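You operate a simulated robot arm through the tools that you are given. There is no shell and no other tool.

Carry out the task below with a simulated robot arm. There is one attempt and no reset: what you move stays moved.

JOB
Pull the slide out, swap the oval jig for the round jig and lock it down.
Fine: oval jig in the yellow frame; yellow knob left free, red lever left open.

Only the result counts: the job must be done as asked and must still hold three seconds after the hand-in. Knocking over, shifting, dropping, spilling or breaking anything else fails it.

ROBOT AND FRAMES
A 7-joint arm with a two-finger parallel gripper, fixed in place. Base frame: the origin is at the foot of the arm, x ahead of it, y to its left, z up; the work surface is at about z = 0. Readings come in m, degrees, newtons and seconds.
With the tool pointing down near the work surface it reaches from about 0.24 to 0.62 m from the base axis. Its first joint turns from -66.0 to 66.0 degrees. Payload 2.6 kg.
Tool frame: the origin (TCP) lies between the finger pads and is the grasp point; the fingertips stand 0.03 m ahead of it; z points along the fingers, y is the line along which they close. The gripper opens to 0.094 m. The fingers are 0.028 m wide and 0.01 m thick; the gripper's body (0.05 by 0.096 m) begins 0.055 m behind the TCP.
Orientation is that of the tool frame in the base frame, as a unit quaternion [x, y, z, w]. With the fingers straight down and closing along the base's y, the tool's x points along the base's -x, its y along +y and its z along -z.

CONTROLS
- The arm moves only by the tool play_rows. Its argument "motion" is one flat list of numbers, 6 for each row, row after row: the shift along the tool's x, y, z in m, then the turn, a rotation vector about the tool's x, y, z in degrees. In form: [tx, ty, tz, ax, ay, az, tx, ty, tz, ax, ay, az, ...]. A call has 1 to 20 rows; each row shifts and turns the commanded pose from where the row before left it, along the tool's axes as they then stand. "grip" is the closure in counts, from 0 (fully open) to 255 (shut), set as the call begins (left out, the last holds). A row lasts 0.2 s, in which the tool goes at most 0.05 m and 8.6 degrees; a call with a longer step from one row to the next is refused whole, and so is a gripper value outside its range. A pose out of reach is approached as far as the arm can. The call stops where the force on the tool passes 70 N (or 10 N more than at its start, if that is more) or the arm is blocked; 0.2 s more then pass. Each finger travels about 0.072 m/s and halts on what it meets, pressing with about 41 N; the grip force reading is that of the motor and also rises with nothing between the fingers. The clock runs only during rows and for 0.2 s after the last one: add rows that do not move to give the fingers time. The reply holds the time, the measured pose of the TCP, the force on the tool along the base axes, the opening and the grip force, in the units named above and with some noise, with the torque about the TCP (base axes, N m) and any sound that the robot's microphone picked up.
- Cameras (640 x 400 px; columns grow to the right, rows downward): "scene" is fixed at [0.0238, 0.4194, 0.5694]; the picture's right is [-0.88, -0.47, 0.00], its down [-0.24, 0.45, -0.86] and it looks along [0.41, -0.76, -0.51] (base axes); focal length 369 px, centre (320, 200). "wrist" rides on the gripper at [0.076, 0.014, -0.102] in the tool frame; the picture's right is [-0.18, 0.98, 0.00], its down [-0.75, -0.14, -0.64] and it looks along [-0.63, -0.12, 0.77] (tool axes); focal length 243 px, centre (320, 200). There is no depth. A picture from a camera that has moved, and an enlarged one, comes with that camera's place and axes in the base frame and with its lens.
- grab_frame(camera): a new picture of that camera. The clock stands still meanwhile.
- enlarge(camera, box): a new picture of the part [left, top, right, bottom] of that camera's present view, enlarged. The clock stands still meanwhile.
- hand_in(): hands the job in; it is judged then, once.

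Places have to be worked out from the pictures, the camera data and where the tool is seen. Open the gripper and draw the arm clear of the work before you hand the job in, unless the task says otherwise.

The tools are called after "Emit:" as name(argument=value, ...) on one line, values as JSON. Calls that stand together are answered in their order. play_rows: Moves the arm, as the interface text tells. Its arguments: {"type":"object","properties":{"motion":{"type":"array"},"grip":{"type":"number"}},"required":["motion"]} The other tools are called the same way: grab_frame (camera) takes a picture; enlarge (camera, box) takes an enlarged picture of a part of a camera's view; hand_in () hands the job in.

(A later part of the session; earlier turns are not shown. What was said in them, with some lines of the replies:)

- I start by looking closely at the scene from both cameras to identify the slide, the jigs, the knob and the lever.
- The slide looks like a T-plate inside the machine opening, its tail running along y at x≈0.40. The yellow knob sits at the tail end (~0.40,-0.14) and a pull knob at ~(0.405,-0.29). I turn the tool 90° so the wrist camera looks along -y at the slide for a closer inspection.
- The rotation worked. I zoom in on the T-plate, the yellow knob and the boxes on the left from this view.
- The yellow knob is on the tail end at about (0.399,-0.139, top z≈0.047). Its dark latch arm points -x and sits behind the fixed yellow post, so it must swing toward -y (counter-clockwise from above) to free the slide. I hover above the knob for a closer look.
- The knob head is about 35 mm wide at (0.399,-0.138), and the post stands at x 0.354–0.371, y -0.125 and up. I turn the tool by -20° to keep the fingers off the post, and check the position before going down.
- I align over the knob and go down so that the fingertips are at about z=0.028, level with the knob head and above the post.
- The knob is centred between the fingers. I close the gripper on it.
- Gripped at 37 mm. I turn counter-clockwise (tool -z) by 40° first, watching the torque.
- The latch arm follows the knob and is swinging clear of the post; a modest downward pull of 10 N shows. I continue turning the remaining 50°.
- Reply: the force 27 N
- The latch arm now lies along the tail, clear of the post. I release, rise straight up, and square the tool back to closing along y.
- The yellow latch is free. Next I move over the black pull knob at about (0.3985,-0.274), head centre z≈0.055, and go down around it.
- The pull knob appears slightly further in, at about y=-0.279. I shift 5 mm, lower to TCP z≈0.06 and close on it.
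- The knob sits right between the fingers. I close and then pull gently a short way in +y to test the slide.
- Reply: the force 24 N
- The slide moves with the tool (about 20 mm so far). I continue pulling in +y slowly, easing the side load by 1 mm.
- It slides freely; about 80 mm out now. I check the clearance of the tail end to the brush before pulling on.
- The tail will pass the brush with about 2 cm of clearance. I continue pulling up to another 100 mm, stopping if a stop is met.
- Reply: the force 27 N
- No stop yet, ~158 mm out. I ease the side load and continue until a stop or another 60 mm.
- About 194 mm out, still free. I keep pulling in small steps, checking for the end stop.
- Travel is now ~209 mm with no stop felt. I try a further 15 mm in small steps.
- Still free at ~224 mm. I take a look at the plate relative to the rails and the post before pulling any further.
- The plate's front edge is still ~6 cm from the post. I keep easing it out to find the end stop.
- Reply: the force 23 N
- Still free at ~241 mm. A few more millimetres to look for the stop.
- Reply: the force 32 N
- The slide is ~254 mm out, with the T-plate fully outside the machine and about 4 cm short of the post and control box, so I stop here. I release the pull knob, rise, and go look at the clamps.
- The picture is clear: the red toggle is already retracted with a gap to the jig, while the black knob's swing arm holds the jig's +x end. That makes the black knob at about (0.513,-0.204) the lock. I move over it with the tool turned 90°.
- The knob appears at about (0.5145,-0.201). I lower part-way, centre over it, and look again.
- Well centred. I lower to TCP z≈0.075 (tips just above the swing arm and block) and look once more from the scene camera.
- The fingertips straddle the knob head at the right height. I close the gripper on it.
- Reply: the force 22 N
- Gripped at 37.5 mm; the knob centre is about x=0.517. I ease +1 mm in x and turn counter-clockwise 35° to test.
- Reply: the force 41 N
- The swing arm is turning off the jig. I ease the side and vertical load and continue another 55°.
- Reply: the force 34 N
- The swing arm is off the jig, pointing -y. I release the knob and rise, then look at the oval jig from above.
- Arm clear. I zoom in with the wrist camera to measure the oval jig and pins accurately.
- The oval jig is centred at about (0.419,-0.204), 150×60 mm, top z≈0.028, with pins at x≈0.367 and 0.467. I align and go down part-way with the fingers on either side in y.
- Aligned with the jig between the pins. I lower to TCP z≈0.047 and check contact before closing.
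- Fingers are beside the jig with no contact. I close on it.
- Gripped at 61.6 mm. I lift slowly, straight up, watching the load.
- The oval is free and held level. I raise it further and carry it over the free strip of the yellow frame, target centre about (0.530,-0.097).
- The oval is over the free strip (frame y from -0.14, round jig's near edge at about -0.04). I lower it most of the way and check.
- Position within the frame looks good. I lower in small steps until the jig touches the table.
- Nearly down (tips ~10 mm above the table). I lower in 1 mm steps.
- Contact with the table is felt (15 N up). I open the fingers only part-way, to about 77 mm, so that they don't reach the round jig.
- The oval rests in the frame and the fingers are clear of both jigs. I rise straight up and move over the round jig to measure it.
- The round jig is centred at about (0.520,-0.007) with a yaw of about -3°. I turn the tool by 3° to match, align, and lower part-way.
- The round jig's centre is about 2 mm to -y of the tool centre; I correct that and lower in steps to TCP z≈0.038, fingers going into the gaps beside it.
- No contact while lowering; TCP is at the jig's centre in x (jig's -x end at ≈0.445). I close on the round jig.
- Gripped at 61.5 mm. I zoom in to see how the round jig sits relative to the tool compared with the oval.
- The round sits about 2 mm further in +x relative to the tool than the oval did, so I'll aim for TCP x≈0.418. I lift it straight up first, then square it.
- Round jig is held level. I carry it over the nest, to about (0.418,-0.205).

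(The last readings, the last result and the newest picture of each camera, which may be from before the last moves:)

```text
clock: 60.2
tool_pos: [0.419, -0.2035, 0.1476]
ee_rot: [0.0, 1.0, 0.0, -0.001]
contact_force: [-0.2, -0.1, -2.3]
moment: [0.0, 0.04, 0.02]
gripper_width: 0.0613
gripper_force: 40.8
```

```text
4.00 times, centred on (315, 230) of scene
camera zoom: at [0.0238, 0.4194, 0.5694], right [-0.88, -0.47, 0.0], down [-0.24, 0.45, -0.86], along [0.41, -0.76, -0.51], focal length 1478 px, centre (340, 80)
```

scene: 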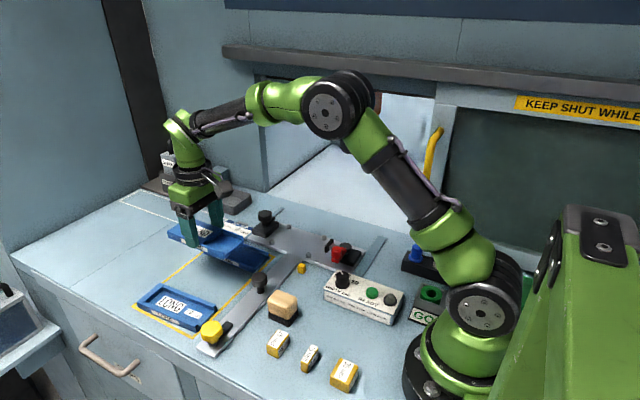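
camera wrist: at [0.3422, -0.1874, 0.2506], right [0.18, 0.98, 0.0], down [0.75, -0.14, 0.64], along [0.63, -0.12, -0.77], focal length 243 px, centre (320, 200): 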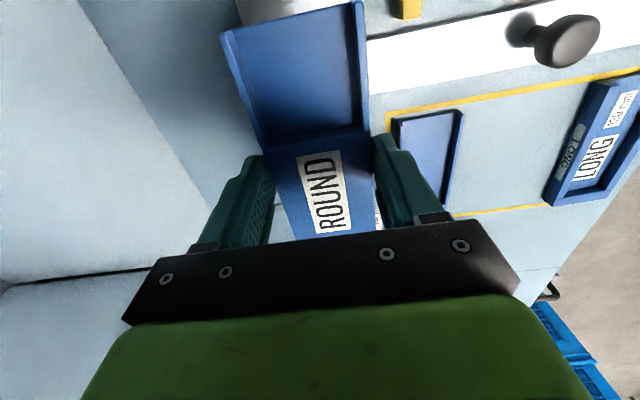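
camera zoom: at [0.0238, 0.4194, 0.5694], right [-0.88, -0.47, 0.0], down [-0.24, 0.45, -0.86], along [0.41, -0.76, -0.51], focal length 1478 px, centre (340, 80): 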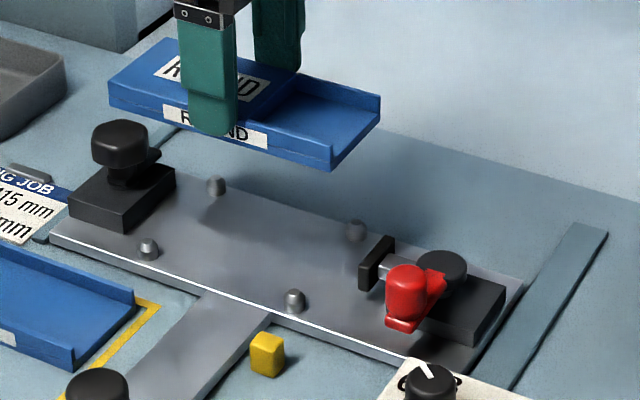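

Over the nest. I take extra readings to pin down the alignment to within a millimetre before lowering.

Emit:
play_rows(motion=[0, 0, 0, 0, 0, 0, 0, 0, 0, 0, 0, 0])

Emit:
enlarge(camera="wrist", box=[200, 0, 400, 125])

Emit:
enlarge(camera="wrist", box=[200, 0, 400, 125])

```text
clock: 60.8
tool_pos: [0.419, -0.2031, 0.1474]
ee_rot: [0.0, 1.0, 0.0, -0.001]
contact_force: [-0.4, 0.4, -2.7]
moment: [-0.01, 0.06, -0.02]
gripper_width: 0.0616
gripper_force: 40.6
```

```text
3.20 times, centred on (300, 62) of wrist
camera zoom: at [0.3423, -0.1873, 0.2506], right [0.18, 0.98, 0.0], down [0.75, -0.14, 0.64], along [0.63, -0.12, -0.77], focal length 776 px, centre (384, 640)
```

zoom: 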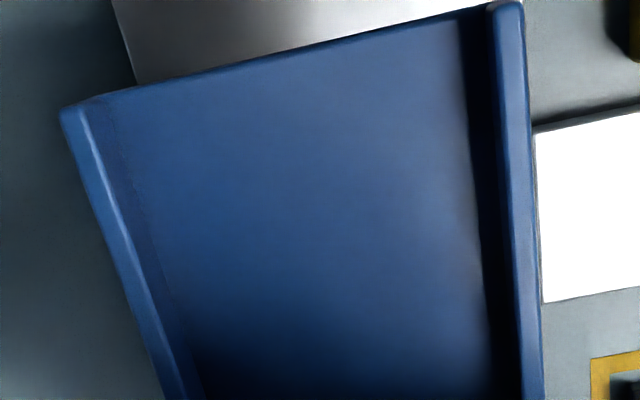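

```text
3.20 times, centred on (300, 62) of wrist
camera zoom: at [0.3423, -0.1873, 0.2506], right [0.18, 0.98, 0.0], down [0.75, -0.14, 0.64], along [0.63, -0.12, -0.77], focal length 776 px, centre (384, 640)
```

zoom: 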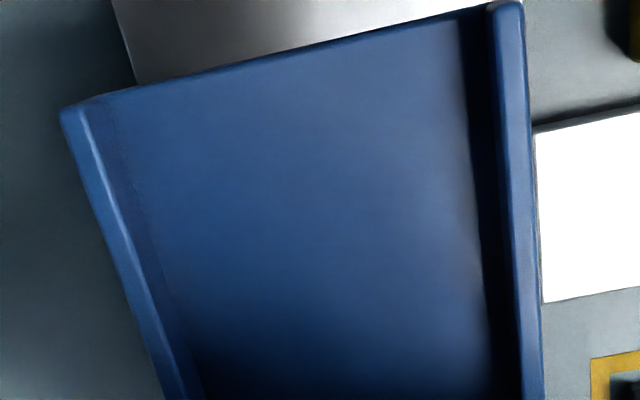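

The camera pose is steady: I need about -1.9 mm in y and -1.5 mm in x. I correct and lower to just above the pins.

Emit:
play_rows(motion=[0.0015, -0.0018, 0.018, 0, 0, 0, 0, 0, 0.02, 0, 0, 0, 0, 0, 0.02, 0, 0, 0, 0, 0, 0.012, 0, 0, 0, 0, 0, 0, 0, 0, 0, 0, 0, 0, 0, 0, 0])

Emit:
grab_frame(camera="wrist")

Emit:
enlarge(camera="scene", box=[250, 190, 370, 270])

```text
clock: 62.2
tool_pos: [0.4164, -0.2041, 0.0801]
ee_rot: [0.0, 1.0, 0.0, 0.0]
contact_force: [0.1, 0.1, -2.4]
moment: [-0.01, 0.07, -0.04]
gripper_width: 0.0615
gripper_force: 41.3
```

```text
taken
camera wrist: at [0.3394, -0.1894, 0.1825], right [0.18, 0.98, 0.0], down [0.75, -0.14, 0.64], along [0.63, -0.12, -0.77], focal length 243 px, centre (320, 200)
```

wrist: 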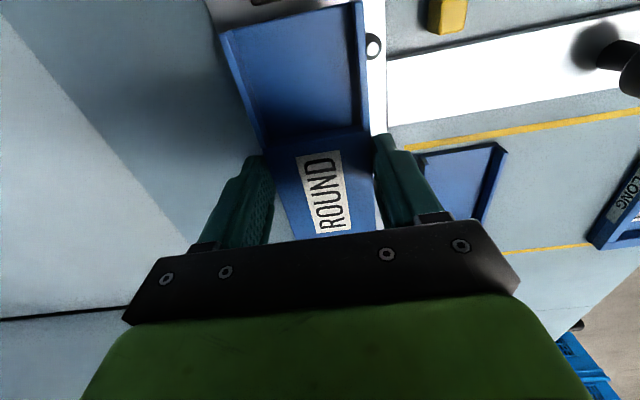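

```text
5.00 times, centred on (310, 230) of scene
camera zoom: at [0.0238, 0.4194, 0.5694], right [-0.88, -0.47, 0.0], down [-0.24, 0.45, -0.86], along [0.41, -0.76, -0.51], focal length 1847 px, centre (370, 50)
```

zoom: 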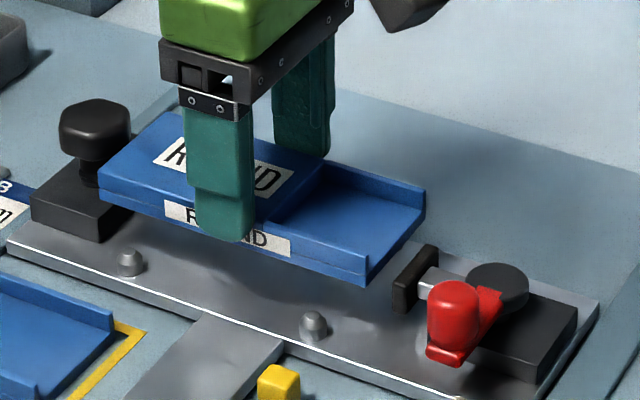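

Aligned (y within 0.2 mm, about 1.5 mm of clearance to the clamp block). I lower gently onto the pins.

Emit:
play_rows(motion=[0, 0, 0.008, 0, 0, 0, 0, 0, 0.006, 0, 0, 0, 0, 0, 0.004, 0, 0, 0, 0, 0, 0.003, 0, 0, 0, 0, 0, 0, 0, 0, 0])

Emit:
enlarge(camera="scene", box=[250, 190, 370, 270])

Emit:
grab_frame(camera="wrist")

```text
clock: 63.4
tool_pos: [0.4173, -0.2057, 0.0578]
ee_rot: [0.001, 1.0, 0.0, 0.0]
contact_force: [-0.8, 0.5, -2.6]
moment: [-0.04, 0.02, 0.02]
gripper_width: 0.0613
gripper_force: 40.8
```

```text
5.00 times, centred on (310, 230) of scene
camera zoom: at [0.0238, 0.4194, 0.5694], right [-0.88, -0.47, 0.0], down [-0.24, 0.45, -0.86], along [0.41, -0.76, -0.51], focal length 1847 px, centre (370, 50)
```

zoom: 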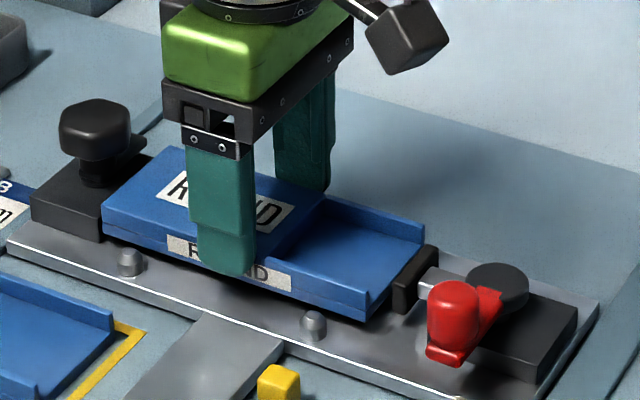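

```text
taken
camera wrist: at [0.3402, -0.1907, 0.1608], right [0.18, 0.98, 0.0], down [0.75, -0.14, 0.64], along [0.63, -0.12, -0.77], focal length 243 px, centre (320, 200)
```

wrist: 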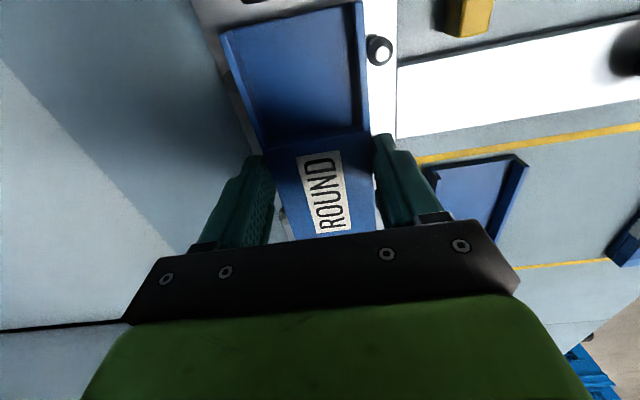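

No contact yet, ~8 mm to go; y has drifted by -1.5 mm, so I correct by +1.2 mm and lower further.

Emit:
play_rows(motion=[0, 0.0012, 0.001, 0, 0, 0, 0, 0, 0.002, 0, 0, 0, 0, 0, 0.002, 0, 0, 0, 0, 0, 0, 0, 0, 0])

Emit:
grab_frame(camera="wrist")

Emit:
enlarge(camera="scene", box=[250, 190, 370, 270])

```text
clock: 64.4
tool_pos: [0.4183, -0.2047, 0.0524]
ee_rot: [0.001, 1.0, 0.001, 0.0]
contact_force: [-0.4, 0.1, -2.6]
moment: [0.02, 0.03, 0.01]
gripper_width: 0.0611
gripper_force: 40.8
```

```text
taken
camera wrist: at [0.3404, -0.1896, 0.1559], right [0.18, 0.98, 0.0], down [0.75, -0.14, 0.64], along [0.63, -0.12, -0.77], focal length 243 px, centre (320, 200)
```

wrist: 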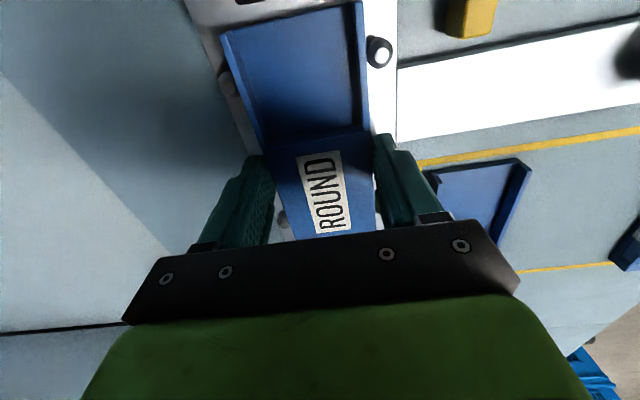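

```text
5.00 times, centred on (310, 230) of scene
camera zoom: at [0.0238, 0.4194, 0.5694], right [-0.88, -0.47, 0.0], down [-0.24, 0.45, -0.86], along [0.41, -0.76, -0.51], focal length 1847 px, centre (370, 50)
```

zoom: 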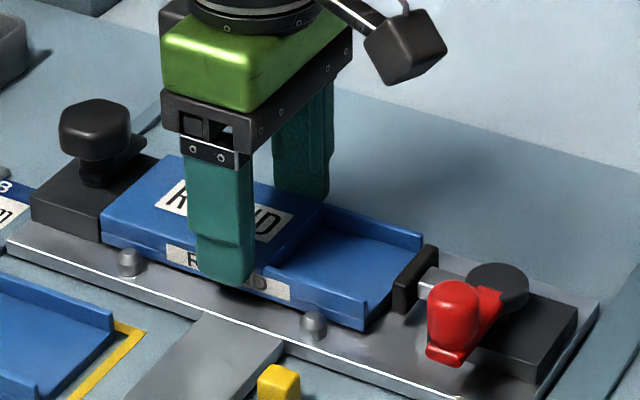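

The jig is between the pins with no contact force. I lower the last ~3 mm in 1 mm steps.

Emit:
play_rows(motion=[0, 0, 0.001, 0, 0, 0, 0, 0, 0.001, 0, 0, 0, 0, 0, 0.0005, 0, 0, 0, 0, 0, 0, 0, 0, 0])

Emit:
grab_frame(camera="wrist")

```text
clock: 65.4
tool_pos: [0.4167, -0.2054, 0.0512]
ee_rot: [0.0, 1.0, 0.001, 0.0]
contact_force: [-0.5, 0.6, -1.8]
moment: [0.01, 0.02, 0.04]
gripper_width: 0.0617
gripper_force: 41.2
```

```text
taken
camera wrist: at [0.3403, -0.1902, 0.1542], right [0.18, 0.98, 0.0], down [0.75, -0.14, 0.64], along [0.63, -0.12, -0.77], focal length 243 px, centre (320, 200)
```

wrist: 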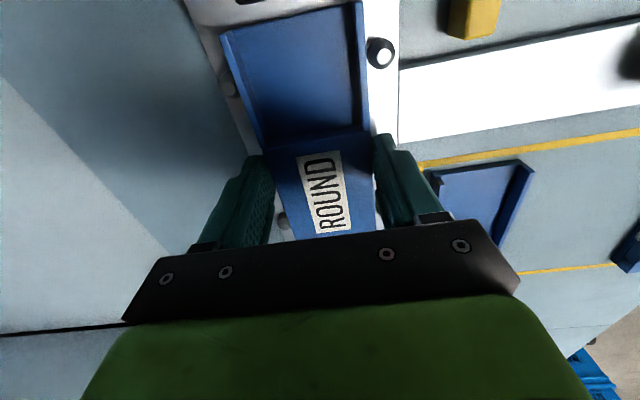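

Emit:
play_rows(motion=[0, 0.0005, 0.001, 0, 0, 0, 0, 0, 0.001, 0, 0, 0, 0, 0, 0, 0, 0, 0])

Emit:
enlarge(camera="scene", box=[250, 190, 370, 270])

```text
clock: 66.2
tool_pos: [0.4171, -0.2069, 0.05]
ee_rot: [0.002, 1.0, 0.0, 0.001]
contact_force: [-9.6, 1.4, 24.6]
moment: [0.27, 1.0, 0.1]
gripper_width: 0.0615
gripper_force: 40.8
```

```text
5.00 times, centred on (310, 230) of scene
camera zoom: at [0.0237, 0.4195, 0.5694], right [-0.88, -0.47, 0.0], down [-0.24, 0.45, -0.86], along [0.41, -0.76, -0.51], focal length 1847 px, centre (370, 50)
```

zoom: 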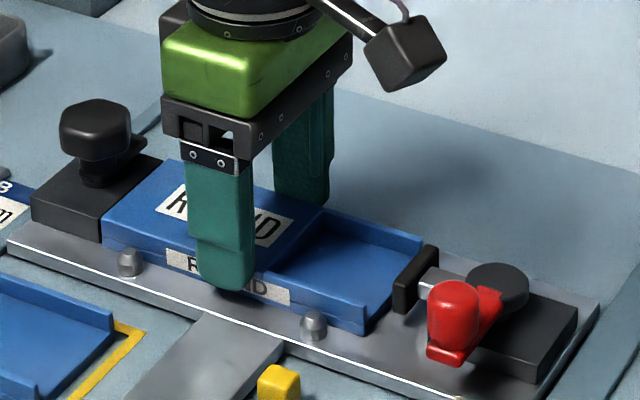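

Seated: 27 N contact at the expected height (TCP z≈0.050). I release the jig and check that it lies flat.

Emit:
play_rows(motion=[0, 0, 0, 0, 0, 0, 0, 0, 0, 0, 0, 0, 0, 0, 0, 0, 0, 0], grip=20)

Emit:
grab_frame(camera="wrist")

Emit:
enlarge(camera="scene", box=[250, 190, 370, 270])

```text
clock: 67.0
tool_pos: [0.4172, -0.2048, 0.0491]
ee_rot: [-0.001, 1.0, 0.001, 0.0]
contact_force: [-1.0, 0.0, -0.2]
moment: [0.02, -0.01, 0.0]
gripper_width: 0.0866
gripper_force: 0.0
```

```text
taken
camera wrist: at [0.3404, -0.189, 0.1514], right [0.18, 0.98, 0.0], down [0.75, -0.14, 0.64], along [0.63, -0.12, -0.77], focal length 243 px, centre (320, 200)
```

wrist: 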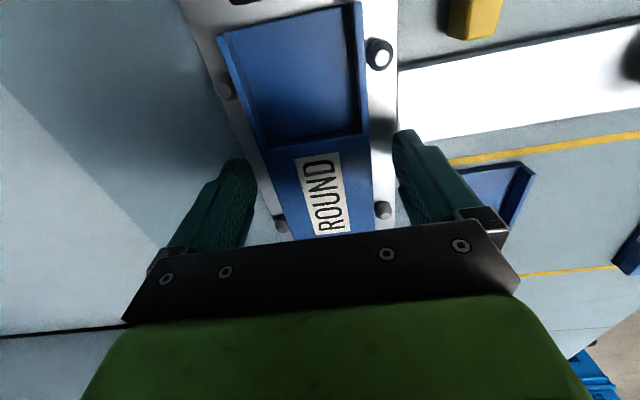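

```text
5.00 times, centred on (310, 230) of scene
camera zoom: at [0.0238, 0.4194, 0.5694], right [-0.88, -0.47, 0.0], down [-0.24, 0.45, -0.86], along [0.41, -0.76, -0.51], focal length 1847 px, centre (370, 50)
```

zoom: 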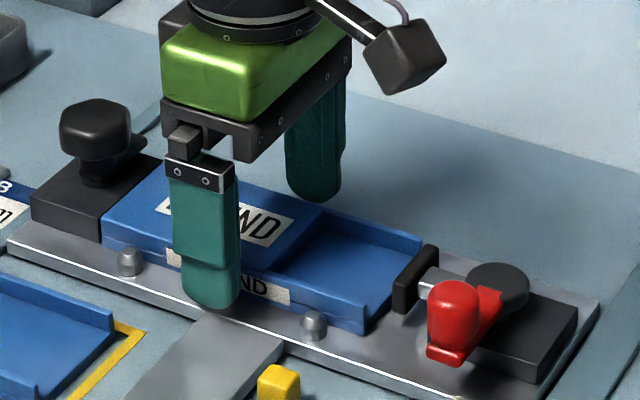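

Jig looks seated. I rise straight up and inspect from above.

Emit:
play_rows(motion=[0, 0, -0.01, 0, 0, 0, 0, 0, -0.025, 0, 0, 0, 0, 0, -0.035, 0, 0, 0, 0, 0, -0.04, 0, 0, 0, 0, 0, 0, 0, 0, 0], grip=0)

Emit:
enlarge(camera="wrist", box=[230, 0, 390, 100])

Emit:
enlarge(camera="wrist", box=[250, 110, 400, 220])

Emit:
enlarge(camera="scene", box=[250, 190, 370, 270])

```text
clock: 68.2
tool_pos: [0.4183, -0.2032, 0.1578]
ee_rot: [-0.001, 1.0, 0.0, 0.001]
contact_force: [0.4, -0.6, 0.3]
moment: [-0.03, 0.01, -0.01]
gripper_width: 0.094
gripper_force: 0.0
```

```text
4.00 times, centred on (310, 50) of wrist
camera zoom: at [0.3413, -0.1874, 0.2616], right [0.18, 0.98, 0.0], down [0.75, -0.14, 0.64], along [0.63, -0.12, -0.77], focal length 970 px, centre (360, 800)
```

zoom: 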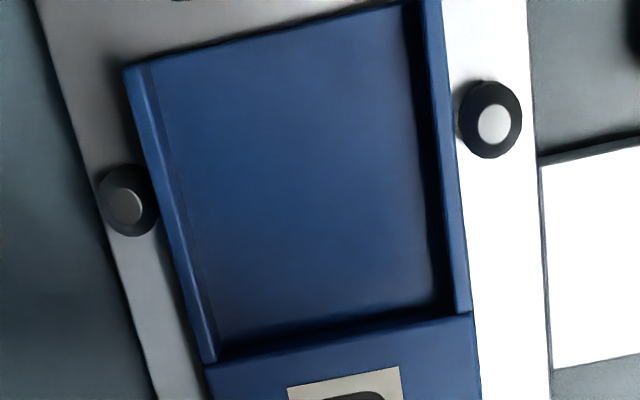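

```text
3.64 times, centred on (325, 165) of wrist
camera zoom: at [0.3413, -0.1874, 0.2616], right [0.18, 0.98, 0.0], down [0.75, -0.14, 0.64], along [0.63, -0.12, -0.77], focal length 882 px, centre (302, 327)
```

zoom: 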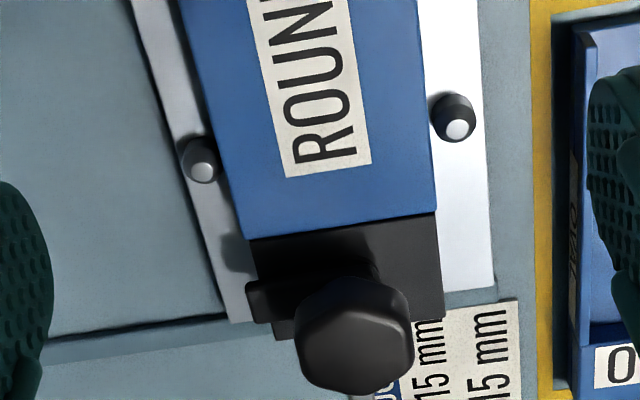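

```text
5.00 times, centred on (310, 230) of scene
camera zoom: at [0.0238, 0.4194, 0.5694], right [-0.88, -0.47, 0.0], down [-0.24, 0.45, -0.86], along [0.41, -0.76, -0.51], focal length 1847 px, centre (370, 50)
```

zoom: 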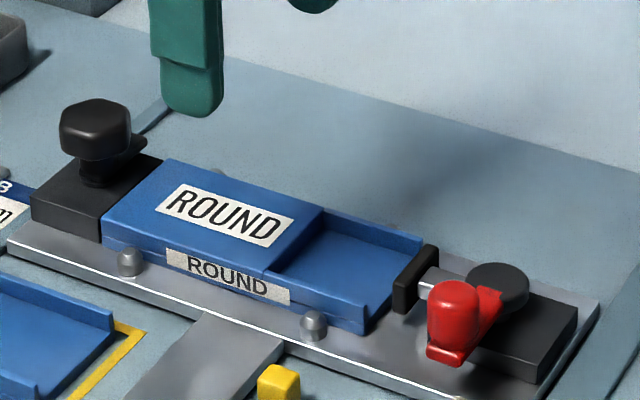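

The round jig sits flat between the pins against the block. Next I go back to the black knob at (0.517,-0.2045) and lower around it with the tool square (the swing arm points -y now).

Emit:
play_rows(motion=[-0.033, 0, 0, 0, 0, 0, -0.033, 0, 0, 0, 0, 0, -0.032, -0.001, 0, 0, 0, 0, 0, 0, 0.02, 0, 0, 0, 0, 0, 0.02, 0, 0, 0, 0, 0, 0.015, 0, 0, 0, 0, 0, 0, 0, 0, 0])

Emit:
grab_frame(camera="wrist")

Emit:
enlarge(camera="scene", box=[230, 170, 350, 260])

```text
clock: 69.8
tool_pos: [0.5161, -0.2052, 0.1035]
ee_rot: [0.0, 1.0, 0.0, 0.0]
contact_force: [-0.4, -0.2, -0.2]
moment: [-0.01, 0.01, -0.03]
gripper_width: 0.0939
gripper_force: 0.2
```

```text
taken
camera wrist: at [0.4386, -0.1889, 0.2058], right [0.18, 0.98, 0.0], down [0.75, -0.14, 0.64], along [0.63, -0.12, -0.77], focal length 243 px, centre (320, 200)
```

wrist: 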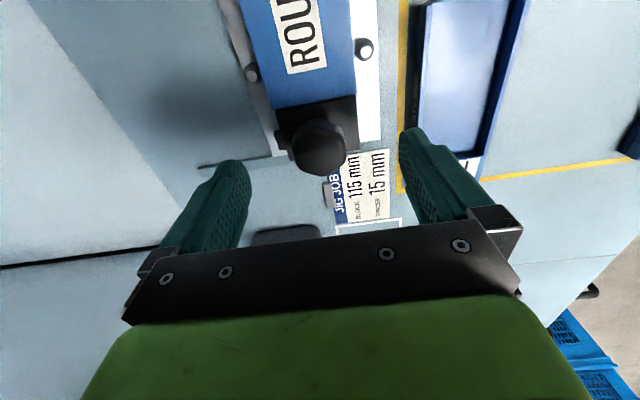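

```text
4.44 times, centred on (290, 215) of scene
camera zoom: at [0.0238, 0.4194, 0.5694], right [-0.88, -0.47, 0.0], down [-0.24, 0.45, -0.86], along [0.41, -0.76, -0.51], focal length 1642 px, centre (453, 133)
```

zoom: 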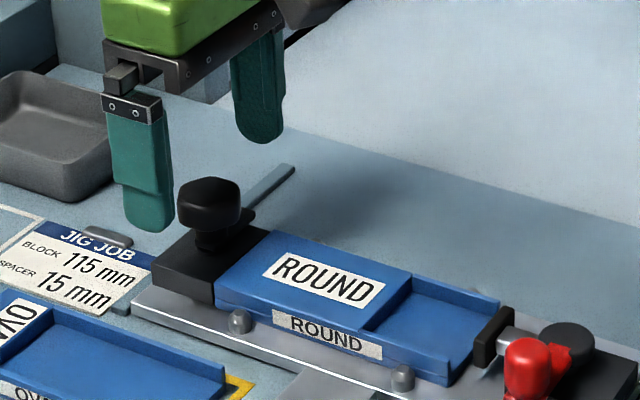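

Centred on the knob; I apply a 1 mm correction, lower the last 28 mm and close.

Emit:
play_rows(motion=[-0.001, 0.0008, 0.01, 0, 0, 0, 0, 0, 0.01, 0, 0, 0, 0, 0, 0.0075, 0, 0, 0, 0, 0, 0, 0, 0, 0])

Emit:
play_rows(motion=[0, 0, 0, 0, 0, 0, 0, 0, 0, 0, 0, 0, 0, 0, 0, 0, 0, 0, 0, 0, 0, 0, 0, 0], grip=255)

Emit:
grab_frame(camera="wrist")

Emit:
enlarge(camera="scene", box=[230, 170, 350, 260])

```text
clock: 70.8
tool_pos: [0.5177, -0.2048, 0.0769]
ee_rot: [0.001, 1.0, 0.0, 0.001]
contact_force: [0.1, -0.1, 0.7]
moment: [-0.02, 0.0, 0.03]
gripper_width: 0.0939
gripper_force: 0.1
```

```text
clock: 71.8
tool_pos: [0.5174, -0.2051, 0.0761]
ee_rot: [0.001, 1.0, 0.0, 0.0]
contact_force: [-0.3, -0.3, -0.3]
moment: [-0.05, -0.08, -0.01]
gripper_width: 0.0372
gripper_force: 44.9
```

```text
taken
camera wrist: at [0.4402, -0.1894, 0.1791], right [0.18, 0.98, 0.0], down [0.75, -0.14, 0.64], along [0.63, -0.12, -0.77], focal length 243 px, centre (320, 200)
```

wrist: 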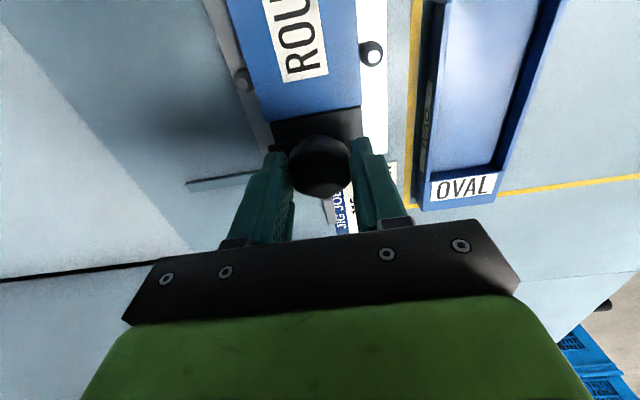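

```text
4.44 times, centred on (290, 215) of scene
camera zoom: at [0.0238, 0.4194, 0.5694], right [-0.88, -0.47, 0.0], down [-0.24, 0.45, -0.86], along [0.41, -0.76, -0.51], focal length 1642 px, centre (453, 133)
```

zoom: 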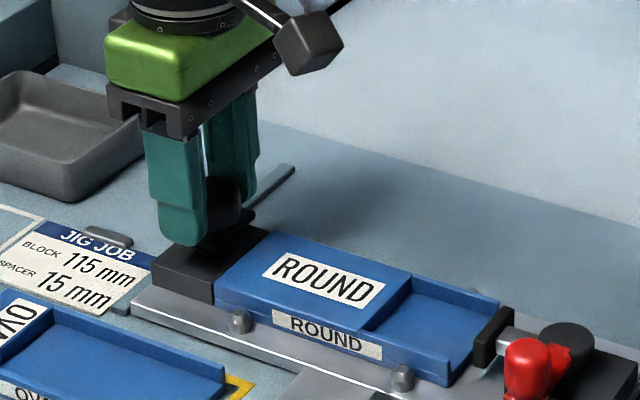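

Gripped with no side load. I turn clockwise (tool +z) by 40° first.

Emit:
play_rows(motion=[0, 0, 0, 0, 0, 5, 0, 0, 0, 0, 0, 7, 0, 0, 0, 0, 0, 7, 0, 0, 0, 0, 0, 7, 0, 0, 0, 0, 0, 7, 0, 0, 0, 0, 0, 7])

Emit:
enlarge(camera="scene", box=[230, 170, 350, 260])

```text
clock: 73.2
tool_pos: [0.5176, -0.2052, 0.076]
ee_rot: [0.343, 0.939, -0.001, 0.001]
contact_force: [3.7, -6.7, -6.2]
moment: [-0.81, -0.82, 0.01]
gripper_width: 0.0376
gripper_force: 44.7
```

```text
4.44 times, centred on (290, 215) of scene
camera zoom: at [0.0238, 0.4194, 0.5694], right [-0.88, -0.47, 0.0], down [-0.24, 0.45, -0.86], along [0.41, -0.76, -0.51], focal length 1642 px, centre (453, 133)
```

zoom: 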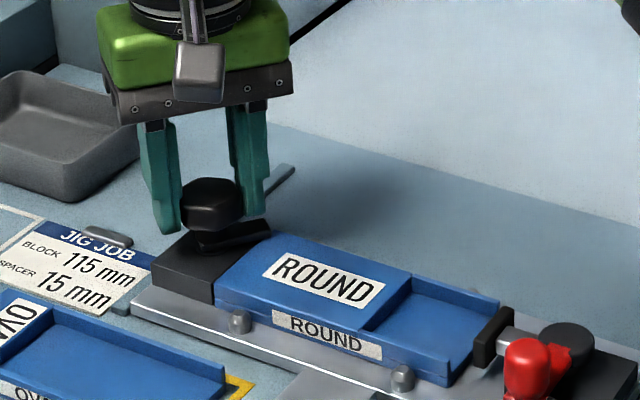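

The swing arm is turning back toward the jig. I turn the remaining 50°.

Emit:
play_rows(motion=[0, 0, 0, 0, 0, 6, 0, 0, 0, 0, 0, 7, 0, 0, 0, 0, 0, 7, 0, 0, 0, 0, 0, 7, 0, 0, 0, 0, 0, 7, 0, 0, 0, 0, 0, 7, 0, 0, 0, 0, 0, 8])

Emit:
enlarge(camera="scene", box=[230, 170, 350, 260])

Emit:
grab_frame(camera="wrist")

```text
clock: 74.8
tool_pos: [0.5168, -0.2048, 0.0757]
ee_rot: [0.701, 0.713, 0.001, 0.0]
contact_force: [0.2, 1.0, -1.1]
moment: [-0.5, 0.0, -0.03]
gripper_width: 0.0374
gripper_force: 45.0
```

```text
4.44 times, centred on (290, 215) of scene
camera zoom: at [0.0238, 0.4194, 0.5694], right [-0.88, -0.47, 0.0], down [-0.24, 0.45, -0.86], along [0.41, -0.76, -0.51], focal length 1642 px, centre (453, 133)
```

zoom: 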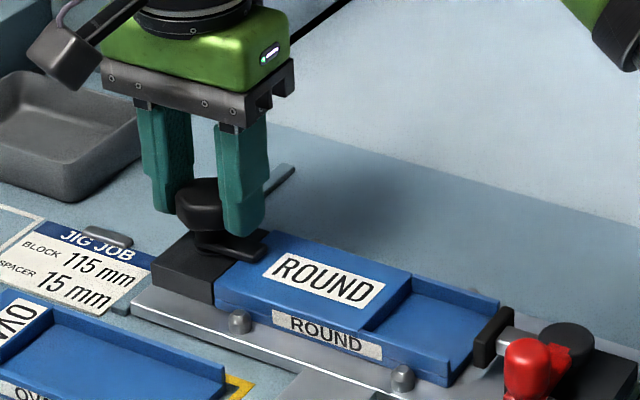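

```text
taken
camera wrist: at [0.5292, -0.1275, 0.1793], right [0.99, -0.17, 0.0], down [-0.13, -0.76, 0.64], along [-0.11, -0.63, -0.77], focal length 243 px, centre (320, 200)
```

wrist: 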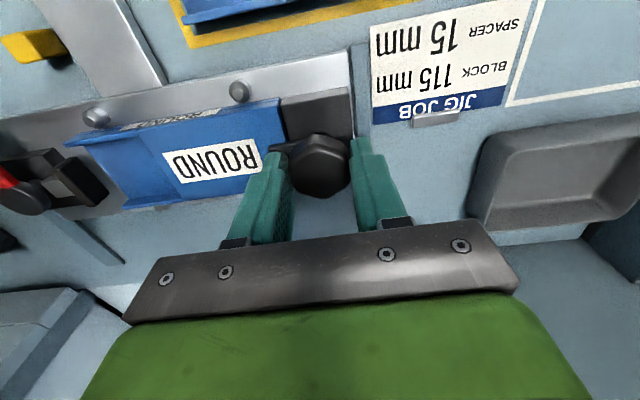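

The arm is back over the jig end as it was originally. I release the knob, rise, and inspect.

Emit:
play_rows(motion=[0, 0, 0, 0, 0, 0, 0, 0, 0, 0, 0, 0, 0, 0, 0, 0, 0, 0, 0, 0, 0, 0, 0, 0, 0, 0, -0.015, 0, 0, 0, 0, 0, -0.03, 0, 0, 0, 0, 0, -0.035, 0, 0, 0, 0, 0, -0.03, 0, 0, 0], grip=0)

Emit:
enlarge(camera="wrist", box=[140, 0, 400, 160])

Emit:
enlarge(camera="scene", box=[240, 190, 390, 280])

Emit:
grab_frame(camera="scene")

```text
clock: 76.6
tool_pos: [0.519, -0.205, 0.1872]
ee_rot: [0.7, 0.714, 0.0, 0.0]
contact_force: [-0.8, 0.1, 0.5]
moment: [0.0, 0.0, -0.02]
gripper_width: 0.0939
gripper_force: 0.1
```

```text
2.46 times, centred on (270, 80) of wrist
camera zoom: at [0.5299, -0.1267, 0.2899], right [0.99, -0.17, 0.0], down [-0.13, -0.76, 0.64], along [-0.11, -0.63, -0.77], focal length 597 px, centre (443, 495)
```

zoom: 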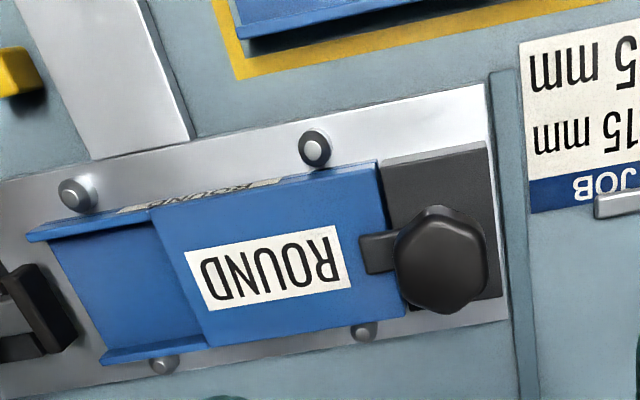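

```text
4.27 times, centred on (315, 235) of scene
camera zoom: at [0.0238, 0.4194, 0.5694], right [-0.88, -0.47, 0.0], down [-0.24, 0.45, -0.86], along [0.41, -0.76, -0.51], focal length 1576 px, centre (341, 51)
```

zoom: 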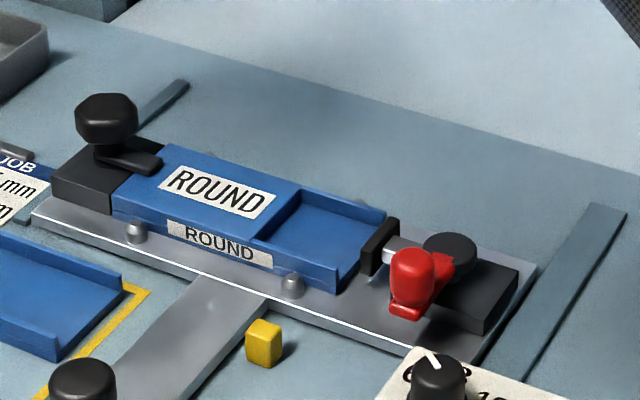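

```text
taken
```

scene: 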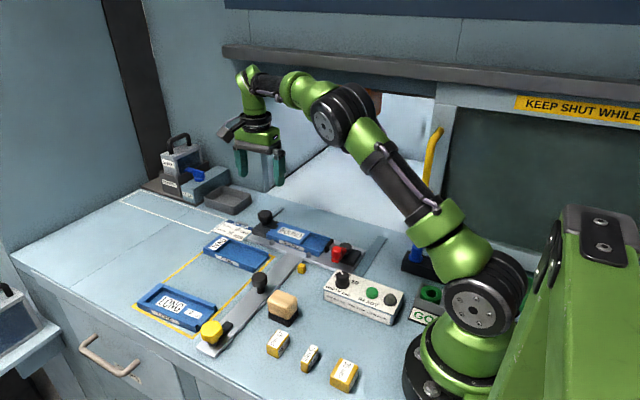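

The swing arm lies over the round jig just as it did over the oval. I zoom in to check the arm angle, the gap to the block, and the oval in the frame.

Emit:
enlarge(camera="wrist", box=[260, 50, 360, 140])

Emit:
enlarge(camera="scene", box=[245, 195, 305, 240])

Emit:
enlarge(camera="scene", box=[120, 220, 290, 350])

```text
4.44 times, centred on (310, 95) of wrist
camera zoom: at [0.5299, -0.1267, 0.2899], right [0.99, -0.17, 0.0], down [-0.13, -0.76, 0.64], along [-0.11, -0.63, -0.77], focal length 1078 px, centre (364, 667)
```

zoom: 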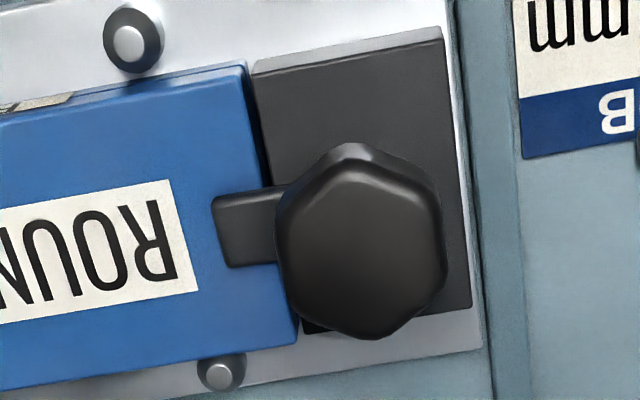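

```text
8.89 times, centred on (275, 218) of scene
camera zoom: at [0.0238, 0.4194, 0.5694], right [-0.88, -0.47, 0.0], down [-0.24, 0.45, -0.86], along [0.41, -0.76, -0.51], focal length 3283 px, centre (720, 44)
```

zoom: 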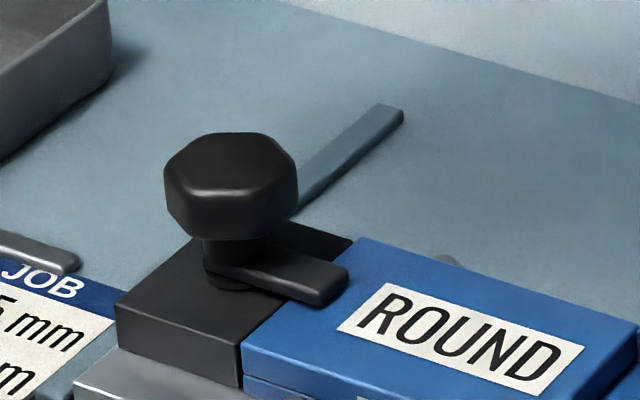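

```text
3.08 times, centred on (205, 285) of scene
camera zoom: at [0.0238, 0.4194, 0.5694], right [-0.88, -0.47, 0.0], down [-0.24, 0.45, -0.86], along [0.41, -0.76, -0.51], focal length 1137 px, centre (674, -62)
```

zoom: 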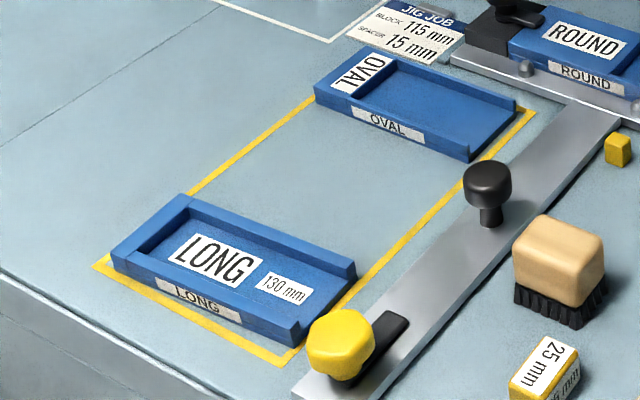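

The clamp arm overlaps the jig squarely. I rise, square the tool, and draw back toward the base while checking the oval's footprint within the frame.

Emit:
play_rows(motion=[0, 0, -0.04, 0, 0, 0, 0, 0, -0.03, 0, 0, -8, 0, 0, 0, 0, 0, -8.2, 0, 0, 0, 0, 0, -8.2, 0, 0, 0, 0, 0, -8.2, 0, 0, 0, 0, 0, -8.2, 0, 0, 0, 0, 0, -8.2, 0, 0, 0, 0, 0, -8.2, 0, 0, 0, 0, 0, -8.2, 0, 0, 0, 0, 0, -8.2, 0, 0, 0, 0, 0, -8.2, 0, 0, 0, 0, 0, -7.2, 0.04, 0.02, 0, 0, 0, 0, 0.04, 0.03, 0, 0, 0, 0, 0.03, 0.035, 0, 0, 0, 0, 0, 0.03, 0, 0, 0, 0, 0, 0, 0, 0, 0, 0])

Emit:
grab_frame(camera="wrist")

Emit:
grab_frame(camera="scene")

```text
clock: 80.2
tool_pos: [0.407, -0.0903, 0.2575]
ee_rot: [-0.001, 1.0, 0.0, 0.0]
contact_force: [0.4, 0.1, -0.5]
moment: [-0.03, 0.01, -0.01]
gripper_width: 0.0941
gripper_force: 0.0
```

```text
taken
camera wrist: at [0.331, -0.0745, 0.3607], right [0.18, 0.98, 0.0], down [0.75, -0.14, 0.64], along [0.63, -0.12, -0.77], focal length 243 px, centre (320, 200)
```

wrist: 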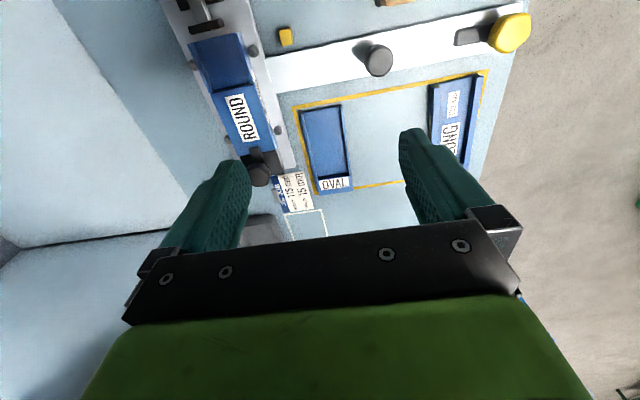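

```text
taken
```

scene: 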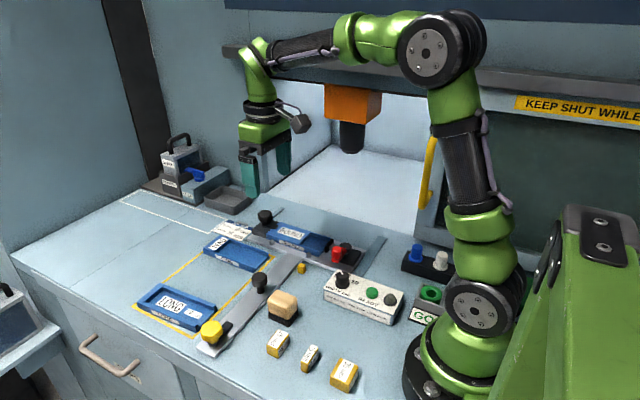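

Emit:
enlarge(camera="wrist", box=[260, 60, 420, 210])

Emit:
enlarge(camera="wrist", box=[160, 0, 320, 190])

```text
2.67 times, centred on (340, 135) of wrist
camera zoom: at [0.331, -0.0745, 0.3607], right [0.18, 0.98, 0.0], down [0.75, -0.14, 0.64], along [0.63, -0.12, -0.77], focal length 647 px, centre (267, 373)
```

zoom: 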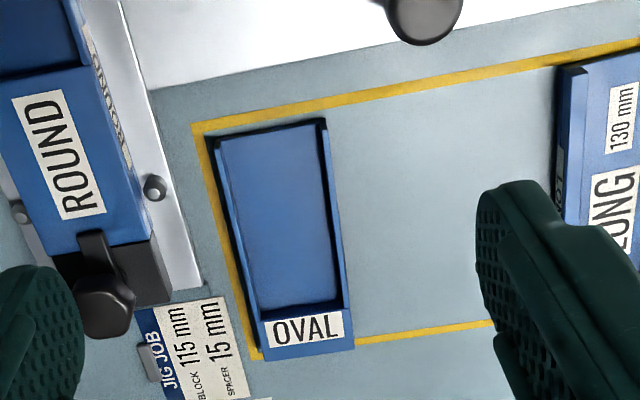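

```text
2.11 times, centred on (240, 95) of wrist
camera zoom: at [0.331, -0.0745, 0.3607], right [0.18, 0.98, 0.0], down [0.75, -0.14, 0.64], along [0.63, -0.12, -0.77], focal length 511 px, centre (488, 421)
```

zoom: 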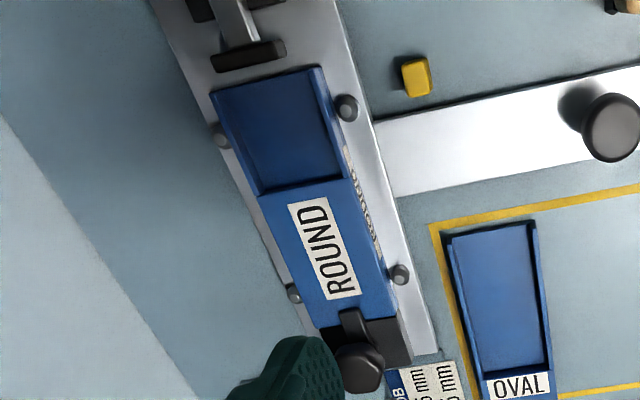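

The round jig is seated and clamped; the oval lies in the yellow frame at the same depth as the other jigs; everything else is undisturbed. I lift the open gripper a bit further clear and then hand in.

Emit:
play_rows(motion=[0.02, 0, -0.03, 0, 0, 0, 0.02, 0, -0.03, 0, 0, 0, 0, 0, 0, 0, 0, 0])

Emit:
grab_frame(camera="scene")

```text
clock: 81.0
tool_pos: [0.369, -0.0906, 0.315]
ee_rot: [0.001, 1.0, 0.0, 0.0]
contact_force: [0.1, -0.2, -0.6]
moment: [-0.02, 0.02, 0.0]
gripper_width: 0.0941
gripper_force: 0.0
```

```text
taken
```

scene: 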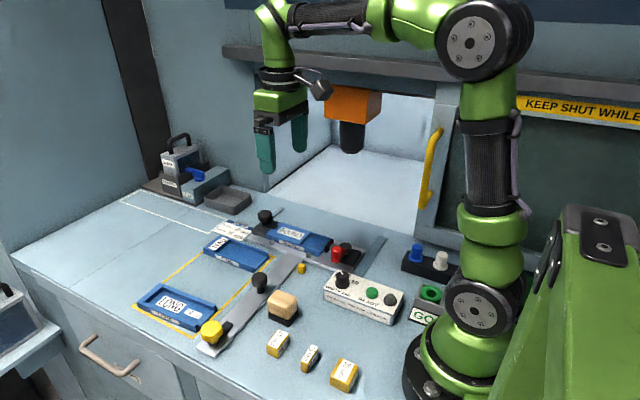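

The slide is out with the round jig clamped under the black swing arm, the oval is in the yellow frame, and the gripper is open and clear. I hand the job in.

Emit:
hand_in()

```text
The job is handed in.
```

I pulled the slide out, swapped the oval jig for the round one and locked the round jig down. The job is handed in; no verdict came back with it.

- **Slide:** it is pulled out about 25 cm, with its plate fully outside the machine. I met no end stop and stopped about 4 cm short of the yellow post and the control box.
- **Round jig:** it sits flat between the four pins, about 1.5 mm clear of the clamp block.
- **Lock:** I took the black knob's swing arm to be the lock. It is back over the jig's end at the angle it had over the oval.
- **Oval jig:** it rests on the table in the yellow frame. One end sits at about the yellow line, roughly where the other jigs' ends were placed.
- **Left as allowed:** the yellow knob is left free. The red lever was already open and I did not touch it.

In the final pictures nothing else looks moved. The gripper is open and the arm is clear of the work.
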